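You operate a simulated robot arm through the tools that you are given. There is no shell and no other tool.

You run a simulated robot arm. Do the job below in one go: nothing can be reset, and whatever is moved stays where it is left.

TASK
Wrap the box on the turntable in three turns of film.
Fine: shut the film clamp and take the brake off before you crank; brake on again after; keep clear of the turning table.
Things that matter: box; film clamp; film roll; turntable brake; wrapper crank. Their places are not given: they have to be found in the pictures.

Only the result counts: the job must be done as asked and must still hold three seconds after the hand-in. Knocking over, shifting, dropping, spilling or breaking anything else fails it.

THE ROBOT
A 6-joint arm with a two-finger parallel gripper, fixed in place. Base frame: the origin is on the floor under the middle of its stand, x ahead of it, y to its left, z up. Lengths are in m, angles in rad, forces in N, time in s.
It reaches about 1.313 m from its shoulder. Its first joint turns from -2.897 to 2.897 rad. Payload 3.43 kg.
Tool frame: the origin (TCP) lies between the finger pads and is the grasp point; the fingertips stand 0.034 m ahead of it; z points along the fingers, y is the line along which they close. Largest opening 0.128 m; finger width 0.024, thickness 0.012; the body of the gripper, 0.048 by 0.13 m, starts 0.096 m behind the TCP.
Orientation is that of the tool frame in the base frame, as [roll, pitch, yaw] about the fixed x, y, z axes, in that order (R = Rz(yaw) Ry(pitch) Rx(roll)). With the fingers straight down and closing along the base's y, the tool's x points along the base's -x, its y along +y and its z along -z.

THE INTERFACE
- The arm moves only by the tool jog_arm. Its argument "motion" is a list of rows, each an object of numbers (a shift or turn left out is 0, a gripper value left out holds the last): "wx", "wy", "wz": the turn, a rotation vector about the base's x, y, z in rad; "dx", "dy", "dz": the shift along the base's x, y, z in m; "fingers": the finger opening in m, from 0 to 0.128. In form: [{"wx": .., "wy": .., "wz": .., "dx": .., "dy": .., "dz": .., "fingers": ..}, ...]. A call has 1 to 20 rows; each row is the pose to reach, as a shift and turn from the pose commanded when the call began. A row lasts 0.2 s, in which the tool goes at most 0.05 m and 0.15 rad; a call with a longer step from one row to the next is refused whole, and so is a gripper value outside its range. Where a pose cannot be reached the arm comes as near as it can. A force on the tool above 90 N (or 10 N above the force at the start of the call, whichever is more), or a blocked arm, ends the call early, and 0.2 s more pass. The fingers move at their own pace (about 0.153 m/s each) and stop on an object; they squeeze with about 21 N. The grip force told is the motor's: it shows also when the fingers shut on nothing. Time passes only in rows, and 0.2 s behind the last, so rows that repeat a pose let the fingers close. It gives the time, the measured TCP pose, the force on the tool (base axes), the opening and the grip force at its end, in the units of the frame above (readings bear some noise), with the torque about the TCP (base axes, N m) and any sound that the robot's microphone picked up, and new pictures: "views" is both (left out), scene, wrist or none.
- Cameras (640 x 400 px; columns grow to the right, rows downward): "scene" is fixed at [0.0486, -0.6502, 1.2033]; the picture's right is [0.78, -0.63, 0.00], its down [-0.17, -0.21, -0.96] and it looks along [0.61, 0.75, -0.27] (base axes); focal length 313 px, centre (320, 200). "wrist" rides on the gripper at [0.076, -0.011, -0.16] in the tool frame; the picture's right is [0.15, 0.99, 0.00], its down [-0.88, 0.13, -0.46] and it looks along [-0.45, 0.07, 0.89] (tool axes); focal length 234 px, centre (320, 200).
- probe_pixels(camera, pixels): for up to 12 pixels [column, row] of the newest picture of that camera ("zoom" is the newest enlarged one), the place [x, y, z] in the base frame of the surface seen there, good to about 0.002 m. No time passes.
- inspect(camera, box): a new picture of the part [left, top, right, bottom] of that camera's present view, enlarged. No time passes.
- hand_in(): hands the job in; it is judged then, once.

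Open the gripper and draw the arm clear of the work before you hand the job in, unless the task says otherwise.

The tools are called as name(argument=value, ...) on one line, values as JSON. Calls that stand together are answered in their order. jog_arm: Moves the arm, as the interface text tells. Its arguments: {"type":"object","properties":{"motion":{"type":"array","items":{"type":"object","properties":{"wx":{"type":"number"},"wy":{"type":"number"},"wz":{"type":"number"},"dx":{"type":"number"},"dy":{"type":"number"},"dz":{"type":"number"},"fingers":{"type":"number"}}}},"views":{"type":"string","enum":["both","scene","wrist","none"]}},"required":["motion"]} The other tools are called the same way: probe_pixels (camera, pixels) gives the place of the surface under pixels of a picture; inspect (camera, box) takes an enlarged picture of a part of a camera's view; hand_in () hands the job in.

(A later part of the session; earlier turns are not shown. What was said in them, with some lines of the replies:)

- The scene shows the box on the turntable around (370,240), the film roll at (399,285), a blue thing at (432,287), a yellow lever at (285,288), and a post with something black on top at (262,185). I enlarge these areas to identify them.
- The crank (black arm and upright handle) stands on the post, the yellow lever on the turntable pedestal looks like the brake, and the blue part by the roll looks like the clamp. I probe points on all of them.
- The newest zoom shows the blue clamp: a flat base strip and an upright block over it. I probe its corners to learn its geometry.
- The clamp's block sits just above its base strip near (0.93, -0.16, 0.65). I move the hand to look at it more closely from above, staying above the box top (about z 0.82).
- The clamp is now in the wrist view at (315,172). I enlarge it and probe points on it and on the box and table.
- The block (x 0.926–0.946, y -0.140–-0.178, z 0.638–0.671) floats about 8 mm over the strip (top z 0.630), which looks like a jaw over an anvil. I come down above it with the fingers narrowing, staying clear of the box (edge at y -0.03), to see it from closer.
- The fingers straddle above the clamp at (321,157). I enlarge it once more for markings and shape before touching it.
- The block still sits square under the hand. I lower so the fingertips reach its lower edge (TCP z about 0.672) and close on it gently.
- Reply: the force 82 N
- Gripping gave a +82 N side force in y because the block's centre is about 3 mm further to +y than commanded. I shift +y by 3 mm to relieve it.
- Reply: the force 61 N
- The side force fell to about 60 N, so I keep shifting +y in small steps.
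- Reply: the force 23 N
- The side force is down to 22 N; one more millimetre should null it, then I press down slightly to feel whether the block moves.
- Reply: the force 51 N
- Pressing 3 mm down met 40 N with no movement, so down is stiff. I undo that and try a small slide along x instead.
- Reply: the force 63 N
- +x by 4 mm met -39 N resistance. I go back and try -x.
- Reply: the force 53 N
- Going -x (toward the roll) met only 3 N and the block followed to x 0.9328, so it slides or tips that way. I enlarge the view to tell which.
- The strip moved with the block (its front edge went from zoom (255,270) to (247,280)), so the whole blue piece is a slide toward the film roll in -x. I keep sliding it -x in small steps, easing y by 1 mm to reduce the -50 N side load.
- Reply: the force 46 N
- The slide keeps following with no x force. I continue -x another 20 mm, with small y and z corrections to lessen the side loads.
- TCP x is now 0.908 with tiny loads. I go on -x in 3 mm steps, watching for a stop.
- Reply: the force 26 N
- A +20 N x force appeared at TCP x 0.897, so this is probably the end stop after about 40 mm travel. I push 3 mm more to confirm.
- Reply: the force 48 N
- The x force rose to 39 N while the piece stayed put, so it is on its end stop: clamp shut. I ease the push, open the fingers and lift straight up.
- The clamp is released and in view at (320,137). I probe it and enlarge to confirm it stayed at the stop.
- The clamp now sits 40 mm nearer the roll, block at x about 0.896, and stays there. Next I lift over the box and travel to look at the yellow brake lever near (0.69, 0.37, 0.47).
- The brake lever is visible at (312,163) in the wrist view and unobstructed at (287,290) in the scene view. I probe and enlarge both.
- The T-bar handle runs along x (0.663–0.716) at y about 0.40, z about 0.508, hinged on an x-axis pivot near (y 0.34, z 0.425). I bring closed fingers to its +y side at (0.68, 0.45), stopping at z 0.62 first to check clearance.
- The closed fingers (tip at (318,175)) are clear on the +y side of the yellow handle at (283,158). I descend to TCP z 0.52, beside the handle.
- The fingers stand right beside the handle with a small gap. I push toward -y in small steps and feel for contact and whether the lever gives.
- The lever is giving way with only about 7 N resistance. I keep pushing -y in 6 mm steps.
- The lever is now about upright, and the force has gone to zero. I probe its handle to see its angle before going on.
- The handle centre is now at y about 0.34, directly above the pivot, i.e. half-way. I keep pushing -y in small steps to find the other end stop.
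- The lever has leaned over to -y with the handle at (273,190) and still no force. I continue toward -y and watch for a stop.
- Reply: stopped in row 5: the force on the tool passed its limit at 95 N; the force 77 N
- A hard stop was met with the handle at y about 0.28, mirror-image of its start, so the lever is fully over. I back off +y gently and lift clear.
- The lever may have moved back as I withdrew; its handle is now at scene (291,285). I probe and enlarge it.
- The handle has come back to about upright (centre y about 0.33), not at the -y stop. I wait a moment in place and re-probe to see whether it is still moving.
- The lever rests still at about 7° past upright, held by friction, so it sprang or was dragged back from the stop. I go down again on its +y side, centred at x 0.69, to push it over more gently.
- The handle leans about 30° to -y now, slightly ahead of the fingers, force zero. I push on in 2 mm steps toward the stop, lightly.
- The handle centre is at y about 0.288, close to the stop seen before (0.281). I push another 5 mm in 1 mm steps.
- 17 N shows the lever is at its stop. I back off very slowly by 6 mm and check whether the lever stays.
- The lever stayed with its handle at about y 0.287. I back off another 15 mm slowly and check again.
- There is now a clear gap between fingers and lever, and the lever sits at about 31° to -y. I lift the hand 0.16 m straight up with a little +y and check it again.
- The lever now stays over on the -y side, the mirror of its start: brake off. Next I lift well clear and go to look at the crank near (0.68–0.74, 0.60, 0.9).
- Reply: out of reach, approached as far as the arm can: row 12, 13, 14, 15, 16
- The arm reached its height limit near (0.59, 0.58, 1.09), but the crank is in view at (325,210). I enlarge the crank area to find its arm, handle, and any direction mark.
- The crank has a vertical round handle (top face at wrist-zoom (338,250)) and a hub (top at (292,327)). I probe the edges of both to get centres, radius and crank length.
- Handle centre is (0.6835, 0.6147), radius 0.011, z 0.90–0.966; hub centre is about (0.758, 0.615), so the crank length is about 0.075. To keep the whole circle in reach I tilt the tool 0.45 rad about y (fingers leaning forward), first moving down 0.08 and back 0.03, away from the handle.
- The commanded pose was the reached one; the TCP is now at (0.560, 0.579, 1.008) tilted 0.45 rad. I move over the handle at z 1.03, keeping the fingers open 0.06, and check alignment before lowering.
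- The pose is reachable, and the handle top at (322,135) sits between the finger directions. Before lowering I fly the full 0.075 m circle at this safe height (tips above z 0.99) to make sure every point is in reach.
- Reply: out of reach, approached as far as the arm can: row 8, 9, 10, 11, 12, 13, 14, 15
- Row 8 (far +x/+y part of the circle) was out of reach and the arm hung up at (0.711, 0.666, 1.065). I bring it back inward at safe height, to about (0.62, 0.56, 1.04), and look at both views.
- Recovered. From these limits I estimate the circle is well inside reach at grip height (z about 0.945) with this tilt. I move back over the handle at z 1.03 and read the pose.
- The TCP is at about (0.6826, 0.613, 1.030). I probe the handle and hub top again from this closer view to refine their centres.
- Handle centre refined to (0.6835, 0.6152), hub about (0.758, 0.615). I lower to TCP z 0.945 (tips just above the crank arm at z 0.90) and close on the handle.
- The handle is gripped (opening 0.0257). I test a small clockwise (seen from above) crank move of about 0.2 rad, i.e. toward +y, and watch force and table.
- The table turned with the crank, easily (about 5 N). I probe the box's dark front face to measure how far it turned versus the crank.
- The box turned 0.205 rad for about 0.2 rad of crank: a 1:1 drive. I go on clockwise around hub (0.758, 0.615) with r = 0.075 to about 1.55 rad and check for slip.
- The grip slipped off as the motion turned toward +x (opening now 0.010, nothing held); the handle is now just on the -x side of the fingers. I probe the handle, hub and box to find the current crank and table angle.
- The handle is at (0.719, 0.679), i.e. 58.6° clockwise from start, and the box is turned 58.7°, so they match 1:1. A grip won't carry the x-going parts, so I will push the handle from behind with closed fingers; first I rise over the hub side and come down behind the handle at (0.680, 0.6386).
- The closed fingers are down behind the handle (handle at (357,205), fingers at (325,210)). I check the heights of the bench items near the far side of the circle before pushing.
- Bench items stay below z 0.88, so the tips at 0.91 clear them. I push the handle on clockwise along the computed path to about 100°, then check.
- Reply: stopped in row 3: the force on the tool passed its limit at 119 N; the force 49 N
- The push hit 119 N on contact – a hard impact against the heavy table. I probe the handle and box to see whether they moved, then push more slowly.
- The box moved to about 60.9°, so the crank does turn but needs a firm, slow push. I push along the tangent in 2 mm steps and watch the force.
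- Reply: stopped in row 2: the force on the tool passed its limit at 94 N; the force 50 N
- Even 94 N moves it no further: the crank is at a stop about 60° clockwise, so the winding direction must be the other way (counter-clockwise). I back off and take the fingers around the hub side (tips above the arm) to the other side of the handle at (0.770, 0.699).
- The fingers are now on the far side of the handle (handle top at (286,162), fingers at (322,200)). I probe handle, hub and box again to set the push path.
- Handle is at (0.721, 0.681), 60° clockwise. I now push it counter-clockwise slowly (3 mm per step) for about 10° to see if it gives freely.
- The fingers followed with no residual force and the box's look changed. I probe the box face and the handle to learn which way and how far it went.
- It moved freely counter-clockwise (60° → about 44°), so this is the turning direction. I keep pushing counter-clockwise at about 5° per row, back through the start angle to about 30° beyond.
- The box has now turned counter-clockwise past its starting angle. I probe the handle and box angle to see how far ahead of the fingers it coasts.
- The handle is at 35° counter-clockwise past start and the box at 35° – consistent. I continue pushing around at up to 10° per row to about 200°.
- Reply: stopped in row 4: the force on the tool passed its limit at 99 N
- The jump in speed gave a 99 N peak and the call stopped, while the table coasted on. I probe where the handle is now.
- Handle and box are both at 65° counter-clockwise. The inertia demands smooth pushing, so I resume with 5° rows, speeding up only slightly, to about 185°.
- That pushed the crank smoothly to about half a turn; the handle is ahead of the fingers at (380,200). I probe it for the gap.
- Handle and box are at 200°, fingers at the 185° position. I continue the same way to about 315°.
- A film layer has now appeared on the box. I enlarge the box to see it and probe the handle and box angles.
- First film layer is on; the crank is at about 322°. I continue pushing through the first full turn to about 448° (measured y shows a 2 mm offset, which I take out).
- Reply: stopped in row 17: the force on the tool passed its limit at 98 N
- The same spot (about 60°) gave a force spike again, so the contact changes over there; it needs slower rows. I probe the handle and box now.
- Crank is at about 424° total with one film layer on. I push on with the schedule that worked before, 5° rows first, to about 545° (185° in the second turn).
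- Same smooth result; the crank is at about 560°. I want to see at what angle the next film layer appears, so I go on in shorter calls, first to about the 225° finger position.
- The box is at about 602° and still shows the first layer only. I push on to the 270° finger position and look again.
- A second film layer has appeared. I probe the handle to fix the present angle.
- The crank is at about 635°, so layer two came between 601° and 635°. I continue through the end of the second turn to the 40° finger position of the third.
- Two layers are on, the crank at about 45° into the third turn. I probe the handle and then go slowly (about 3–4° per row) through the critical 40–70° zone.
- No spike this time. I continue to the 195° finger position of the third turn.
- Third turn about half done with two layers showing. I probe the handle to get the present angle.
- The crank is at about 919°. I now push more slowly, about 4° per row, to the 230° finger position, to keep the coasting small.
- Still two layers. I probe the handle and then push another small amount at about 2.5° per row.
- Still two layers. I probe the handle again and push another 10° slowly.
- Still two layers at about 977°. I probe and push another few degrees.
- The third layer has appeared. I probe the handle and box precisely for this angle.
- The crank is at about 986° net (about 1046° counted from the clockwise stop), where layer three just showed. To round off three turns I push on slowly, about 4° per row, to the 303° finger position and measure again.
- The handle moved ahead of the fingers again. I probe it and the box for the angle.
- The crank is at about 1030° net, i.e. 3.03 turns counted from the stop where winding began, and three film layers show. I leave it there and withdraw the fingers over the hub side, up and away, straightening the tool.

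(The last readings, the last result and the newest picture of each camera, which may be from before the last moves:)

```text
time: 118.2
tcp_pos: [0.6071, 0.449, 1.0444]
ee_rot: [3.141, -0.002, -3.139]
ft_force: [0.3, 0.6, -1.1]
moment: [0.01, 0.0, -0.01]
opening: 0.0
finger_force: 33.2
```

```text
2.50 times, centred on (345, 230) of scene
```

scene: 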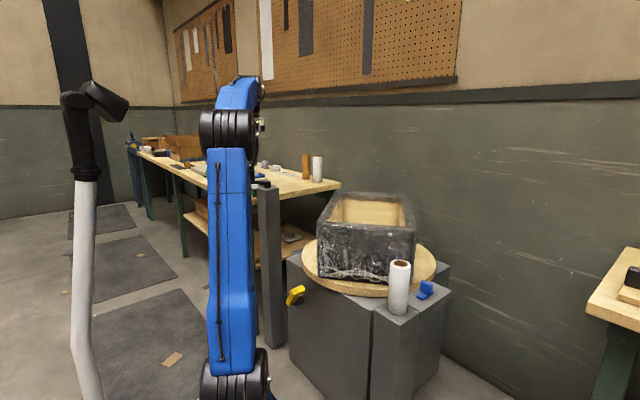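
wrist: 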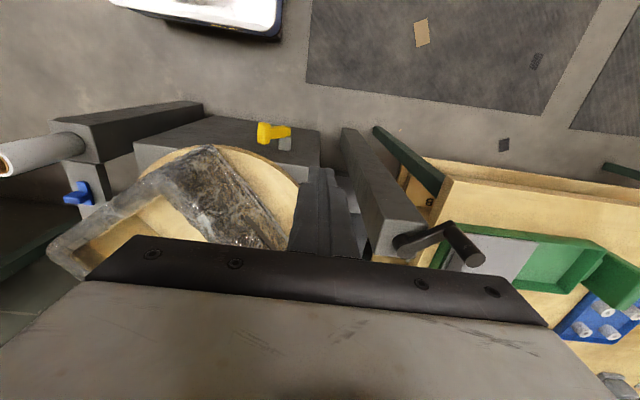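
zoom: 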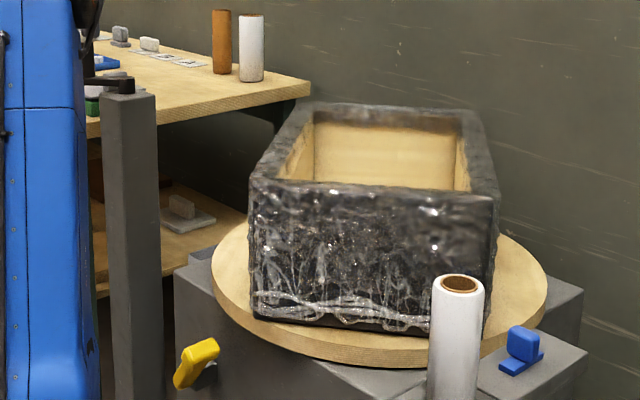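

The hand is clear. I probe the box angle, crank handle and brake lever from this view before setting the brake.

probe_pixels(camera="scene", pixels=[[325, 245], [335, 246], [350, 250], [365, 252], [380, 253], [395, 253], [410, 245], [320, 240]])

probe_pixels(camera="wrist", pixels=[[468, 258], [477, 258], [472, 262], [400, 242], [265, 132], [283, 132], [270, 127], [270, 140], [286, 145], [212, 148], [200, 155]])

inspect(camera="wrist", box=[240, 100, 330, 180])

```text
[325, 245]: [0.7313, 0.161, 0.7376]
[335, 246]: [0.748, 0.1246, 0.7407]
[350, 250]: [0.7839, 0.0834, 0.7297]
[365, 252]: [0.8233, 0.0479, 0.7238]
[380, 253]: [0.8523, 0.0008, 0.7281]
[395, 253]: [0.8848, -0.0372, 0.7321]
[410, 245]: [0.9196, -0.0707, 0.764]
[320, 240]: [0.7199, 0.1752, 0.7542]
```

```text
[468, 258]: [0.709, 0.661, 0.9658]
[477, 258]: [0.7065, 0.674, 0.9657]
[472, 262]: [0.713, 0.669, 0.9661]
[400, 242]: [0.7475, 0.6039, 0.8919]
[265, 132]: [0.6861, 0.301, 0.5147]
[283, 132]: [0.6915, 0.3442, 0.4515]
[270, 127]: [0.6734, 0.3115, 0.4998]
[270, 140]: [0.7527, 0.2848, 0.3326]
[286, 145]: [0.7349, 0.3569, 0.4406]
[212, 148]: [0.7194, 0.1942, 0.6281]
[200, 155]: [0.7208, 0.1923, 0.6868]
```

```text
5.00 times, centred on (285, 140) of wrist
```

zoom: 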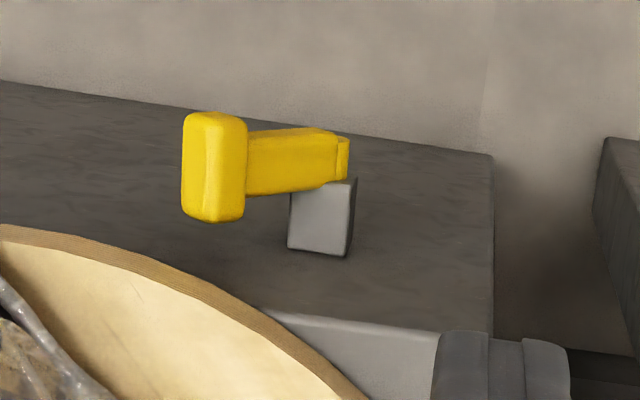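

The box and crank rest at about 1030°. I probe the lever's handle in the newest zoom to place the fingers around it.

probe_pixels(camera="zoom", pixels=[[195, 140], [210, 130], [215, 165], [235, 140], [235, 170], [190, 170], [205, 205], [235, 205], [260, 150], [300, 150], [340, 160]])

```text
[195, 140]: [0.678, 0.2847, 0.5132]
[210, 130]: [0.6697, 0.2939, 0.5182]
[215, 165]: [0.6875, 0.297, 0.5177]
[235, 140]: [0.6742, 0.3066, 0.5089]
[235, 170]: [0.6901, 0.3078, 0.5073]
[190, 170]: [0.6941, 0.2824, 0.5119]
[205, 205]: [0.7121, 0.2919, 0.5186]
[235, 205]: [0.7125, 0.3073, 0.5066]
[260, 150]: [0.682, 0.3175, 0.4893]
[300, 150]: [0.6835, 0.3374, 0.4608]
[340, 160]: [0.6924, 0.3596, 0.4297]
```

The handle bar is centred near (0.69, 0.294, 0.504). I come down with fingers open 0.07 to straddle it from above at (0.682, 0.30), pausing at z 0.60 to check.

jog_arm(motion=[{"dx": 0.02, "dy": -0.03, "dz": -0.025, "fingers": 0.07}, {"dx": 0.04, "dy": -0.06, "dz": -0.05, "fingers": 0.07}, {"dx": 0.055, "dy": -0.09, "dz": -0.08, "fingers": 0.07}, {"dx": 0.068, "dy": -0.12, "dz": -0.11, "fingers": 0.07}, {"dx": 0.075, "dy": -0.149, "dz": -0.14, "fingers": 0.07}, {"dx": 0.075, "dy": -0.149, "dz": -0.19, "fingers": 0.07}, {"dx": 0.075, "dy": -0.149, "dz": -0.24, "fingers": 0.07}, {"dx": 0.075, "dy": -0.149, "dz": -0.29, "fingers": 0.07}, {"dx": 0.075, "dy": -0.149, "dz": -0.34, "fingers": 0.07}, {"dx": 0.075, "dy": -0.149, "dz": -0.39, "fingers": 0.07}, {"dx": 0.075, "dy": -0.149, "dz": -0.42, "fingers": 0.07}, {"dx": 0.075, "dy": -0.149, "dz": -0.44, "fingers": 0.07}, {"dx": 0.075, "dy": -0.149, "dz": -0.44, "fingers": 0.07}], views="both")

```text
time: 121.0
tcp_pos: [0.6819, 0.3009, 0.6039]
ee_rot: [-3.141, 0.0, 3.14]
ft_force: [0.2, -0.4, -0.2]
moment: [0.0, 0.01, 0.02]
opening: 0.0698
finger_force: 0.2
```

scene: 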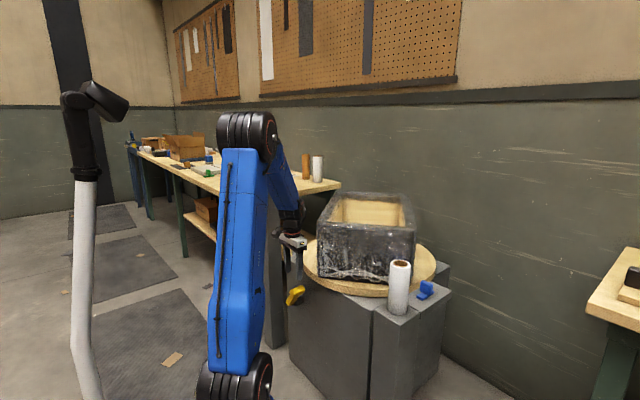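
wrist: 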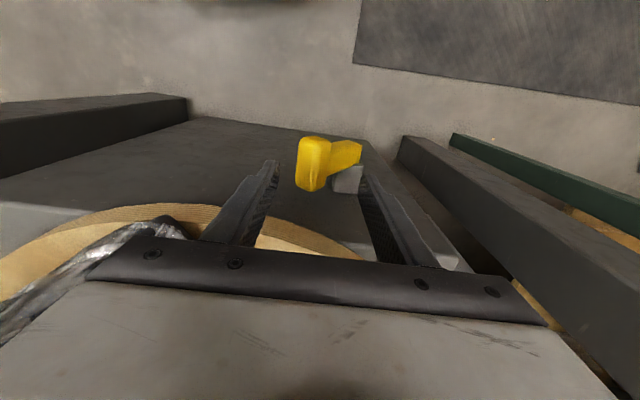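

The yellow bar (313,165) lies between the open fingers. I check the gap between gripper and box in the scene view.

inspect(camera="scene", box=[260, 200, 360, 320])

jog_arm(motion=[{"dz": -0.03, "fingers": 0.07}, {"dz": -0.06, "fingers": 0.07}, {"dz": -0.079, "fingers": 0.07}, {"dz": -0.079, "fingers": 0.07}], views="both")

```text
3.33 times, centred on (310, 260) of scene
```

zoom: 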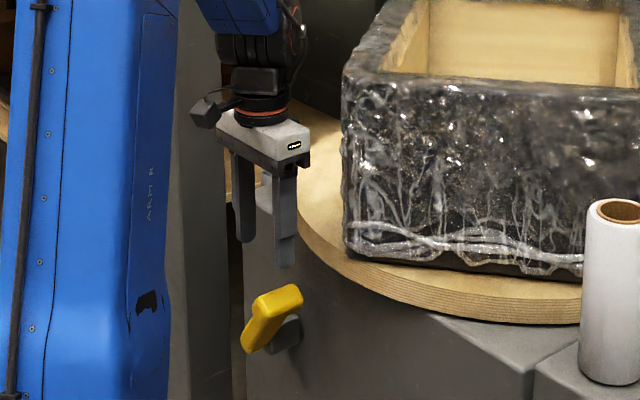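

```text
time: 122.0
tcp_pos: [0.6836, 0.2997, 0.5262]
ee_rot: [-3.14, -0.001, -3.14]
ft_force: [-0.1, -0.8, 0.0]
moment: [0.0, 0.01, 0.03]
opening: 0.0699
finger_force: 0.0
```

scene: 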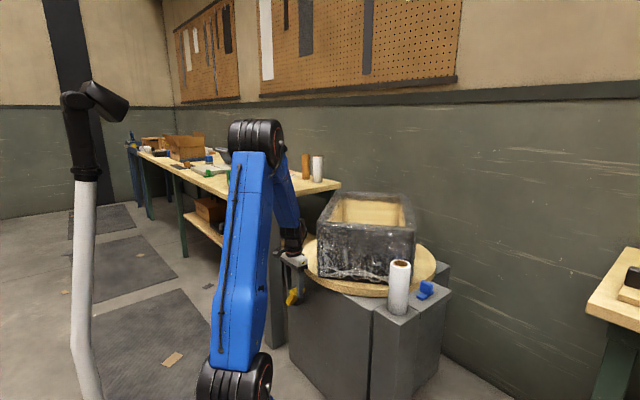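
wrist: 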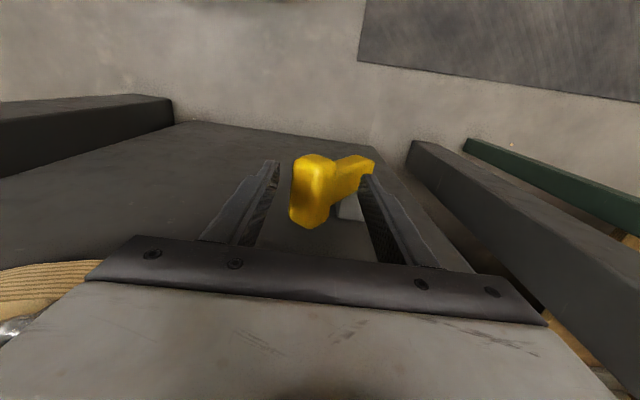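

The bar is well between the fingers. I draw the hand toward +y in 5 mm steps so the -y finger swings the lever back up and over.

jog_arm(motion=[{"dy": 0.005, "fingers": 0.07}, {"dy": 0.01, "fingers": 0.07}, {"dy": 0.015, "fingers": 0.07}, {"dy": 0.02, "fingers": 0.07}, {"dy": 0.025, "fingers": 0.07}, {"dy": 0.03, "fingers": 0.07}, {"dy": 0.035, "fingers": 0.07}, {"dy": 0.04, "fingers": 0.07}, {"dy": 0.045, "fingers": 0.07}, {"dy": 0.05, "fingers": 0.07}, {"dy": 0.055, "fingers": 0.07}, {"dy": 0.06, "fingers": 0.07}, {"dy": 0.065, "fingers": 0.07}, {"dy": 0.07, "fingers": 0.07}, {"dy": 0.075, "fingers": 0.07}, {"dy": 0.08, "fingers": 0.07}, {"dy": 0.085, "fingers": 0.07}, {"dy": 0.09, "fingers": 0.07}, {"dy": 0.09, "fingers": 0.07}], views="both")

```text
time: 126.0
tcp_pos: [0.6812, 0.3909, 0.5258]
ee_rot: [-3.139, -0.002, -3.141]
ft_force: [-6.3, -1.3, -0.9]
moment: [-0.14, 0.24, -0.22]
opening: 0.0706
finger_force: 0.2
```

scene: 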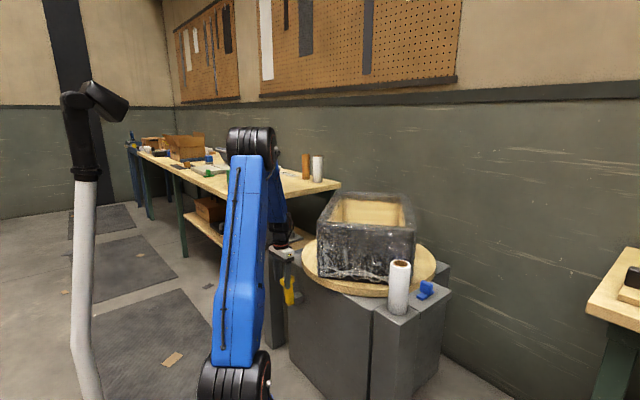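
wrist: 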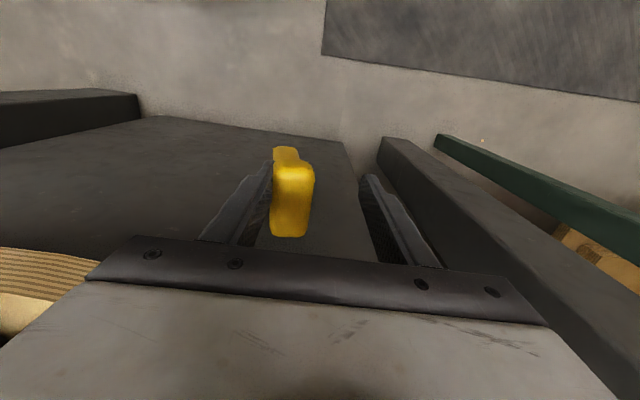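

The lever is past upright, riding against the -y finger. I continue +y in 3 mm steps until the stop is felt.

jog_arm(motion=[{"dy": 0.003, "fingers": 0.07}, {"dy": 0.006, "fingers": 0.07}, {"dy": 0.009, "fingers": 0.07}, {"dy": 0.012, "fingers": 0.07}, {"dy": 0.015, "fingers": 0.07}, {"dy": 0.018, "fingers": 0.07}, {"dy": 0.018, "fingers": 0.07}], views="both")

inspect(camera="scene", box=[260, 230, 330, 320])

```text
time: 127.6
tcp_pos: [0.6833, 0.4095, 0.5254]
ee_rot: [-3.141, 0.0, -3.14]
ft_force: [-15.9, -1.0, -4.2]
moment: [-0.11, 0.59, -0.58]
opening: 0.0707
finger_force: 0.6
```

scene: 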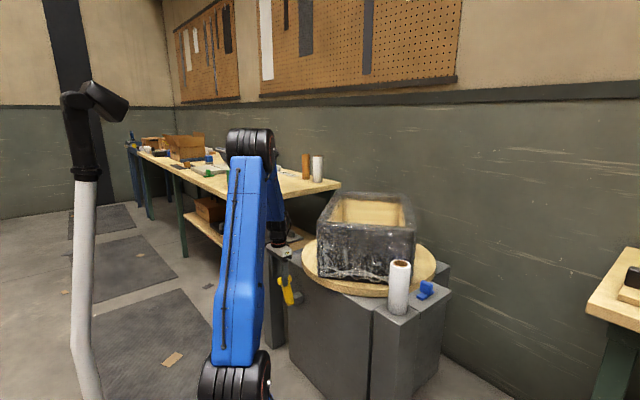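
wrist: 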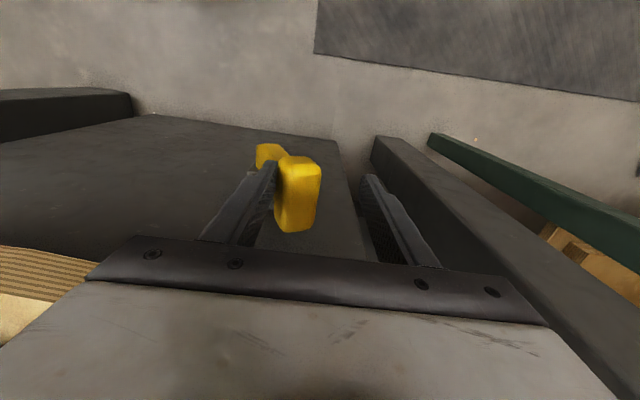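

```text
4.44 times, centred on (295, 275) of scene
```

zoom: 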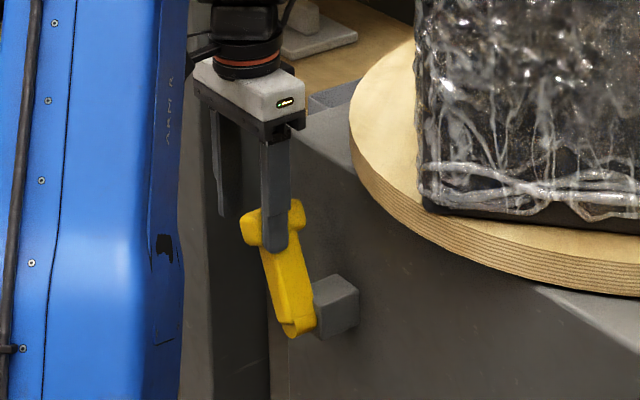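

The lever leans to +y (about 25°) but not yet fully. I push on in 2 mm steps, watching the force.

jog_arm(motion=[{"dy": 0.002, "fingers": 0.07}, {"dy": 0.004, "fingers": 0.07}, {"dy": 0.006, "fingers": 0.07}, {"dy": 0.008, "fingers": 0.07}, {"dy": 0.008, "fingers": 0.07}], views="wrist")

probe_pixels(camera="wrist", pixels=[[298, 165], [298, 180], [310, 175], [310, 200], [298, 220], [312, 165], [268, 150]])

inspect(camera="wrist", box=[220, 120, 400, 260])

```text
time: 128.8
tcp_pos: [0.6839, 0.4162, 0.5257]
ee_rot: [3.142, 0.0, -3.137]
ft_force: [-0.3, -0.2, 0.5]
moment: [-0.02, 0.0, 0.0]
opening: 0.07
finger_force: 0.1
```

wrist: 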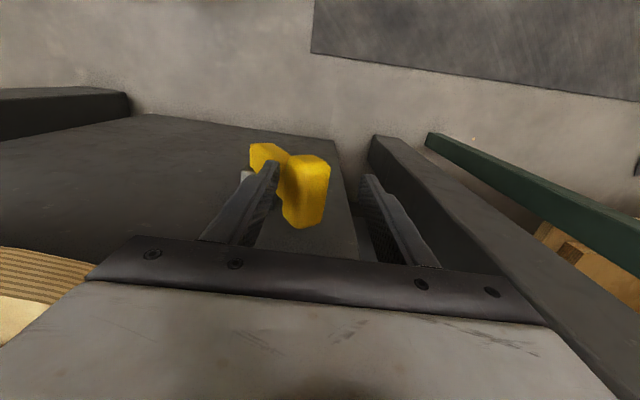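

```text
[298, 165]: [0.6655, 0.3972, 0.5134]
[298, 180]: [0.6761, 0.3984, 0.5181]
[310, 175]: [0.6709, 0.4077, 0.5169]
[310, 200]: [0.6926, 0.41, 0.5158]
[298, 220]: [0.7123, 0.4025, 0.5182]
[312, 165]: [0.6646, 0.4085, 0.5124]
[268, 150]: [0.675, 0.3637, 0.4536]
```

```text
2.86 times, centred on (310, 190) of wrist
```

zoom: 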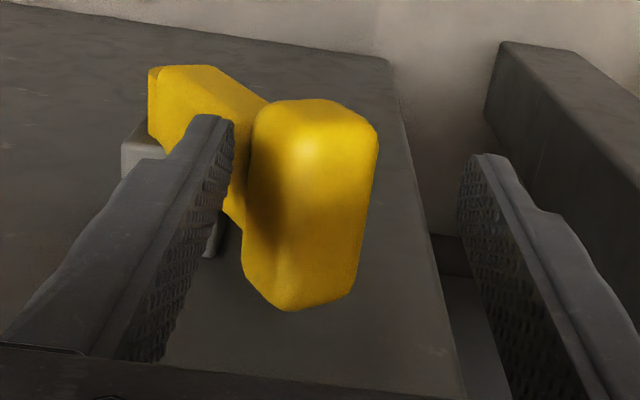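

The bar is nearly back at its original place (ridge at y about 0.40, z 0.518). I press on 1 mm at a time to seat it gently against the stop.

jog_arm(motion=[{"dy": 0.001, "fingers": 0.07}, {"dy": 0.002, "fingers": 0.07}, {"dy": 0.003, "fingers": 0.07}, {"dy": 0.004, "fingers": 0.07}, {"dy": 0.005, "fingers": 0.07}, {"dy": 0.005, "fingers": 0.07}], views="wrist")

probe_pixels(camera="wrist", pixels=[[298, 165], [298, 180], [310, 175], [310, 200], [298, 220], [312, 165]])

```text
time: 130.2
tcp_pos: [0.6834, 0.4215, 0.5253]
ee_rot: [-3.141, 0.0, -3.139]
ft_force: [0.4, 0.2, -0.4]
moment: [-0.01, -0.02, 0.01]
opening: 0.0702
finger_force: 0.0
```

wrist: 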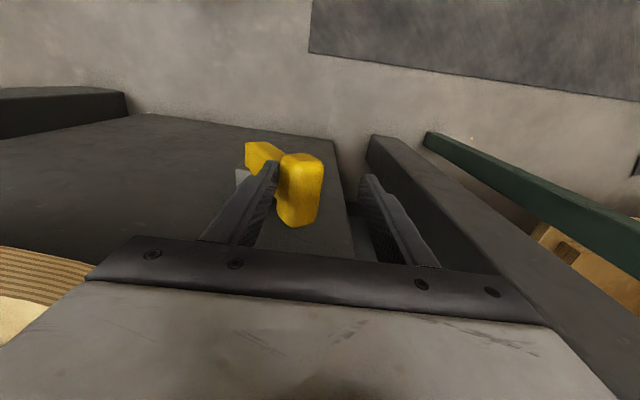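

```text
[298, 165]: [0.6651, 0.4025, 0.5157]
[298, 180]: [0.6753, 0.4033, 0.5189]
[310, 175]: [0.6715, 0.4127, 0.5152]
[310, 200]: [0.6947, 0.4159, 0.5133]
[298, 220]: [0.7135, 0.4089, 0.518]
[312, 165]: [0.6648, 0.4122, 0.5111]
```

No force yet and the lever unchanged. I go another 6 mm in 1 mm steps to feel the stop.

jog_arm(motion=[{"dy": 0.001, "fingers": 0.07}, {"dy": 0.002, "fingers": 0.07}, {"dy": 0.003, "fingers": 0.07}, {"dy": 0.004, "fingers": 0.07}, {"dy": 0.005, "fingers": 0.07}, {"dy": 0.006, "fingers": 0.07}, {"dy": 0.006, "fingers": 0.07}], views="wrist")

inspect(camera="wrist", box=[220, 120, 400, 260])

probe_pixels(camera="wrist", pixels=[[294, 160], [294, 180], [306, 175], [306, 200], [294, 220], [310, 165]])

```text
time: 131.8
tcp_pos: [0.6831, 0.4275, 0.5264]
ee_rot: [-3.139, -0.001, 3.141]
ft_force: [1.3, -10.1, 2.7]
moment: [-0.42, -0.07, -0.08]
opening: 0.0758
finger_force: 5.2
```

wrist: 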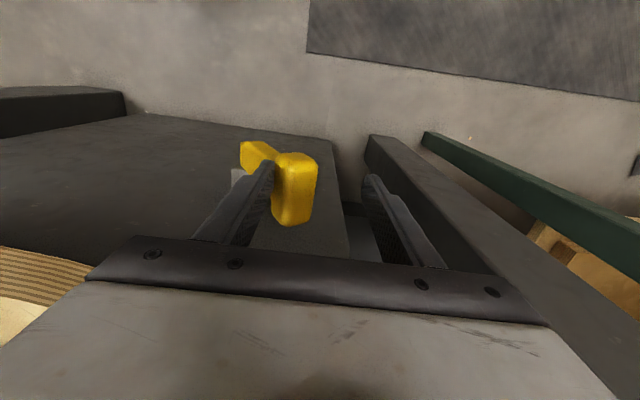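

```text
2.86 times, centred on (310, 190) of wrist
```

zoom: 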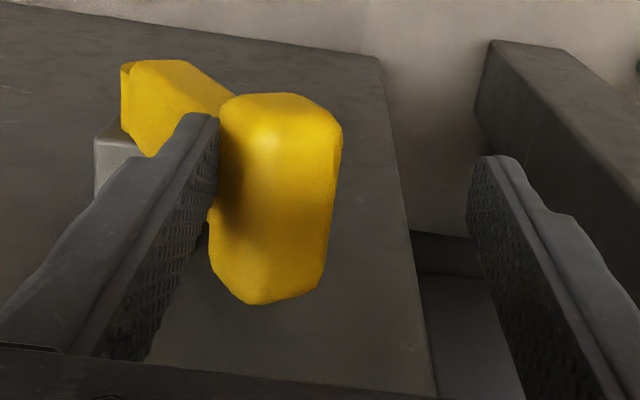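

```text
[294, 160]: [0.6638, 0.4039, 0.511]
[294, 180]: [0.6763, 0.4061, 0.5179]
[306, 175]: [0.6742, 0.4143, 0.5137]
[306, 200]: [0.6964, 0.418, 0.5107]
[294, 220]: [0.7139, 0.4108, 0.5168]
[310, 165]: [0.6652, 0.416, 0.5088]
```

A 10 N contact with the bar slightly further (ridge y 0.406) shows the lever seated at its original stop: brake on. I ease back 15 mm slowly, then lift straight up.

jog_arm(motion=[{"dy": -0.002, "fingers": 0.07}, {"dy": -0.004, "fingers": 0.07}, {"dy": -0.006, "fingers": 0.07}, {"dy": -0.009, "fingers": 0.07}, {"dy": -0.012, "fingers": 0.07}, {"dy": -0.015, "fingers": 0.07}, {"dy": -0.015, "fingers": 0.07}, {"dy": -0.015, "dz": 0.02, "fingers": 0.07}, {"dy": -0.015, "dz": 0.05, "fingers": 0.07}, {"dy": -0.015, "dz": 0.09, "fingers": 0.07}, {"dy": -0.015, "dz": 0.13, "fingers": 0.07}, {"dy": -0.015, "dz": 0.13, "fingers": 0.07}], views="both")

inspect(camera="scene", box=[260, 240, 330, 320])

inspect(camera="wrist", box=[220, 100, 400, 240])

```text
time: 134.4
tcp_pos: [0.6821, 0.4113, 0.6555]
ee_rot: [-3.14, -0.001, -3.138]
ft_force: [-0.3, 0.2, 0.4]
moment: [-0.06, 0.01, 0.02]
opening: 0.0702
finger_force: 0.1
```

scene: 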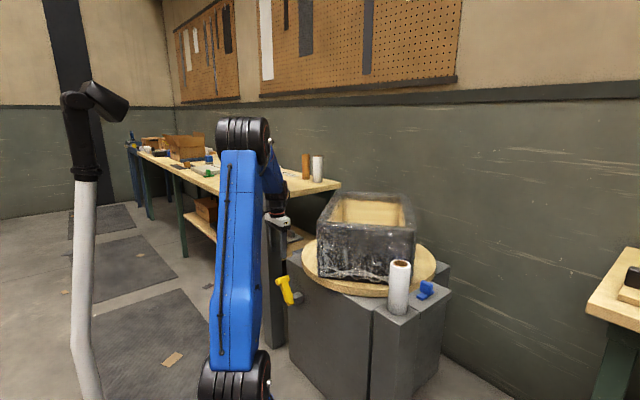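
wrist: 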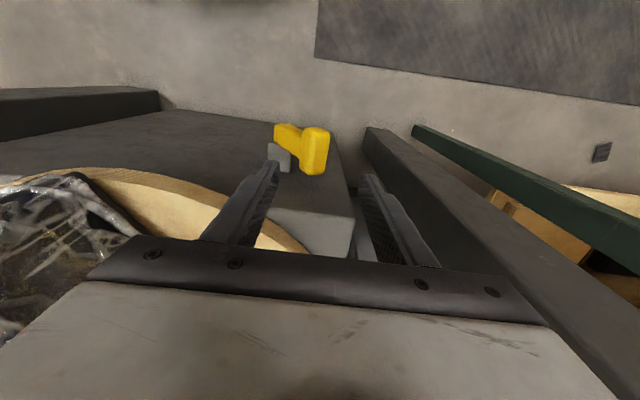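

```text
5.00 times, centred on (295, 280) of scene
```

zoom: 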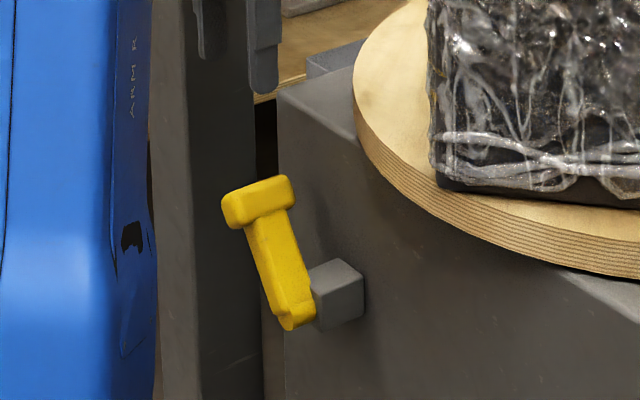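

```text
2.86 times, centred on (310, 170) of wrist
```

zoom: 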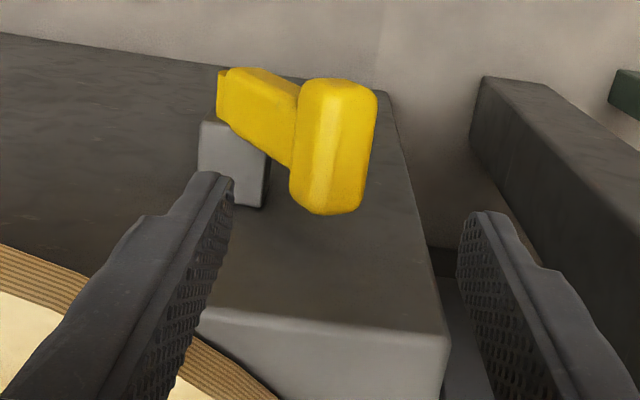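

The lever stays leaning to +y as at the start. I probe the same scene pixels as at the start to compare its angle.

probe_pixels(camera="scene", pixels=[[283, 281], [289, 302], [281, 278], [289, 275], [284, 289]])

probe_pixels(camera="wrist", pixels=[[318, 135], [318, 150], [312, 170], [325, 150], [306, 140]])

```text
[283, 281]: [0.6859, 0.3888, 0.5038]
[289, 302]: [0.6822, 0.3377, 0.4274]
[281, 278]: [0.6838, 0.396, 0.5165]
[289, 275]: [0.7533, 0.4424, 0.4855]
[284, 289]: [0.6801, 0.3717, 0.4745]
```

```text
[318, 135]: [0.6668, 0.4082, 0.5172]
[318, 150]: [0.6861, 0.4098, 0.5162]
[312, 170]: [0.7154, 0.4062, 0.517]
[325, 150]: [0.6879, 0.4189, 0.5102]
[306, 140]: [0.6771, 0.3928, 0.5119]
```

The lever is back at its starting position: brake on. I raise the arm and draw it clear toward (0.55, 0.38, 1.0), gripper open, then check everything.

jog_arm(motion=[{"dz": 0.04, "fingers": 0.1}, {"dz": 0.09, "fingers": 0.128}, {"dz": 0.14, "fingers": 0.128}, {"dz": 0.19, "fingers": 0.128}, {"dz": 0.24, "fingers": 0.128}, {"dz": 0.29, "fingers": 0.128}, {"dx": -0.03, "dz": 0.32, "fingers": 0.128}, {"dx": -0.07, "dy": -0.01, "dz": 0.34, "fingers": 0.128}, {"dx": -0.11, "dy": -0.02, "dz": 0.34, "fingers": 0.128}, {"dx": -0.14, "dy": -0.03, "dz": 0.34, "fingers": 0.128}, {"dx": -0.14, "dy": -0.03, "dz": 0.34, "fingers": 0.128}], views="both")

inspect(camera="scene", box=[230, 160, 470, 320])

inspect(camera="wrist", box=[0, 100, 400, 260])

```text
time: 136.8
tcp_pos: [0.5428, 0.3816, 0.9979]
ee_rot: [-3.14, 0.0, -3.142]
ft_force: [-0.7, 0.1, -1.1]
moment: [-0.02, -0.02, 0.0]
opening: 0.1279
finger_force: 0.0
```

scene: 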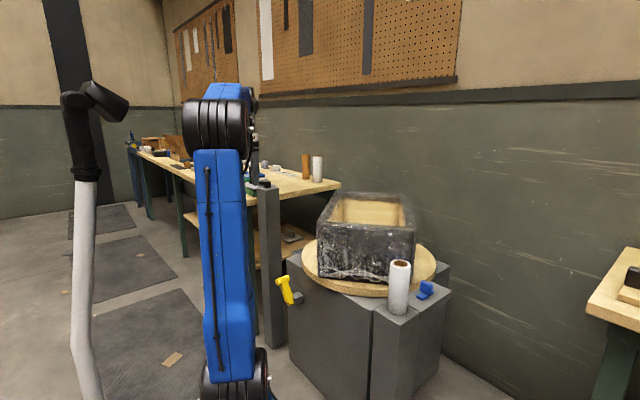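
wrist: 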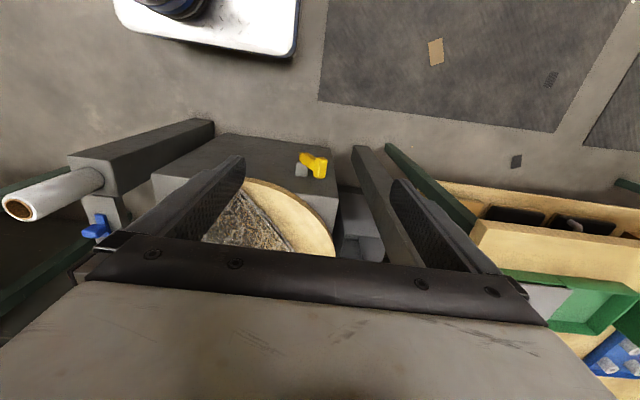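

```text
2.50 times, centred on (350, 240) of scene
```

zoom: 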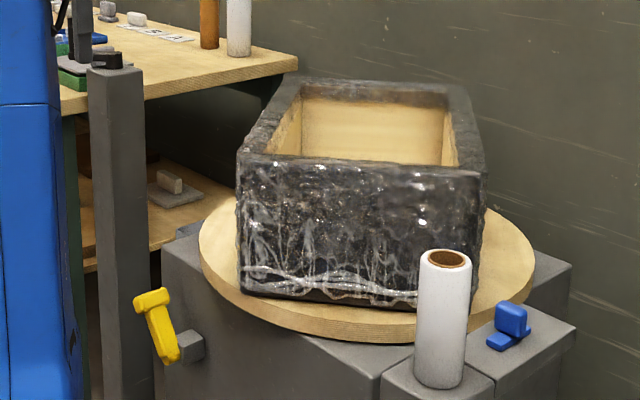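

```text
1.60 times, centred on (200, 180) of wrist
```

zoom: 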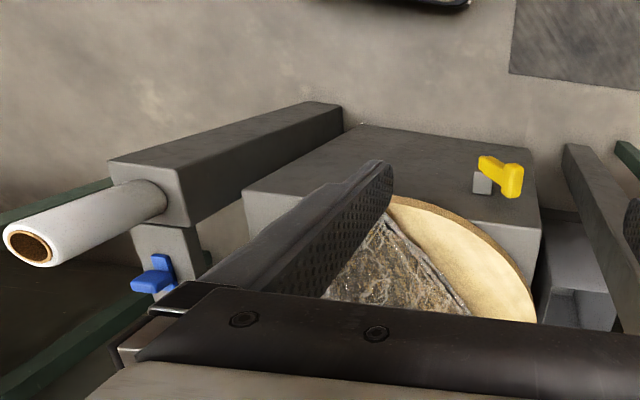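

Everything is at rest: three film layers on the box, clamp shut at (512,318) of the zoom, brake lever back at its starting side, roll and other items undisturbed, and the arm clear with the gripper open. I hand the job in.

hand_in()

```text
The job is handed in.
```

I wrapped the box and handed the job in; the result of the judging was not shown to me. The one uncertainty is the turn count: about 3.03 turns counted from where winding began, but only 2.86 counted from the crank's starting position.

- **Film clamp:** I slid it 40 mm toward the roll until it reached its stop, and it stayed there.
- **Turntable brake:** I took it off before cranking and set it back on afterwards. The lever is back where it started.
- **Crank:** I first turned it clockwise, and it stopped at about 60°. Pressing against that stop peaked at about 119 N. I then cranked it the other way, from that stop to about 1030° past the starting position.
- **Film:** Three layers show on the box. The third appeared somewhere between about 976° and 986°.

I left the crank at 1030° because the layers seemed to be counted from the clockwise stop rather than from the start.

The gripper is open and the arm is clear. In the last pictures the film roll and everything around it looked undisturbed.
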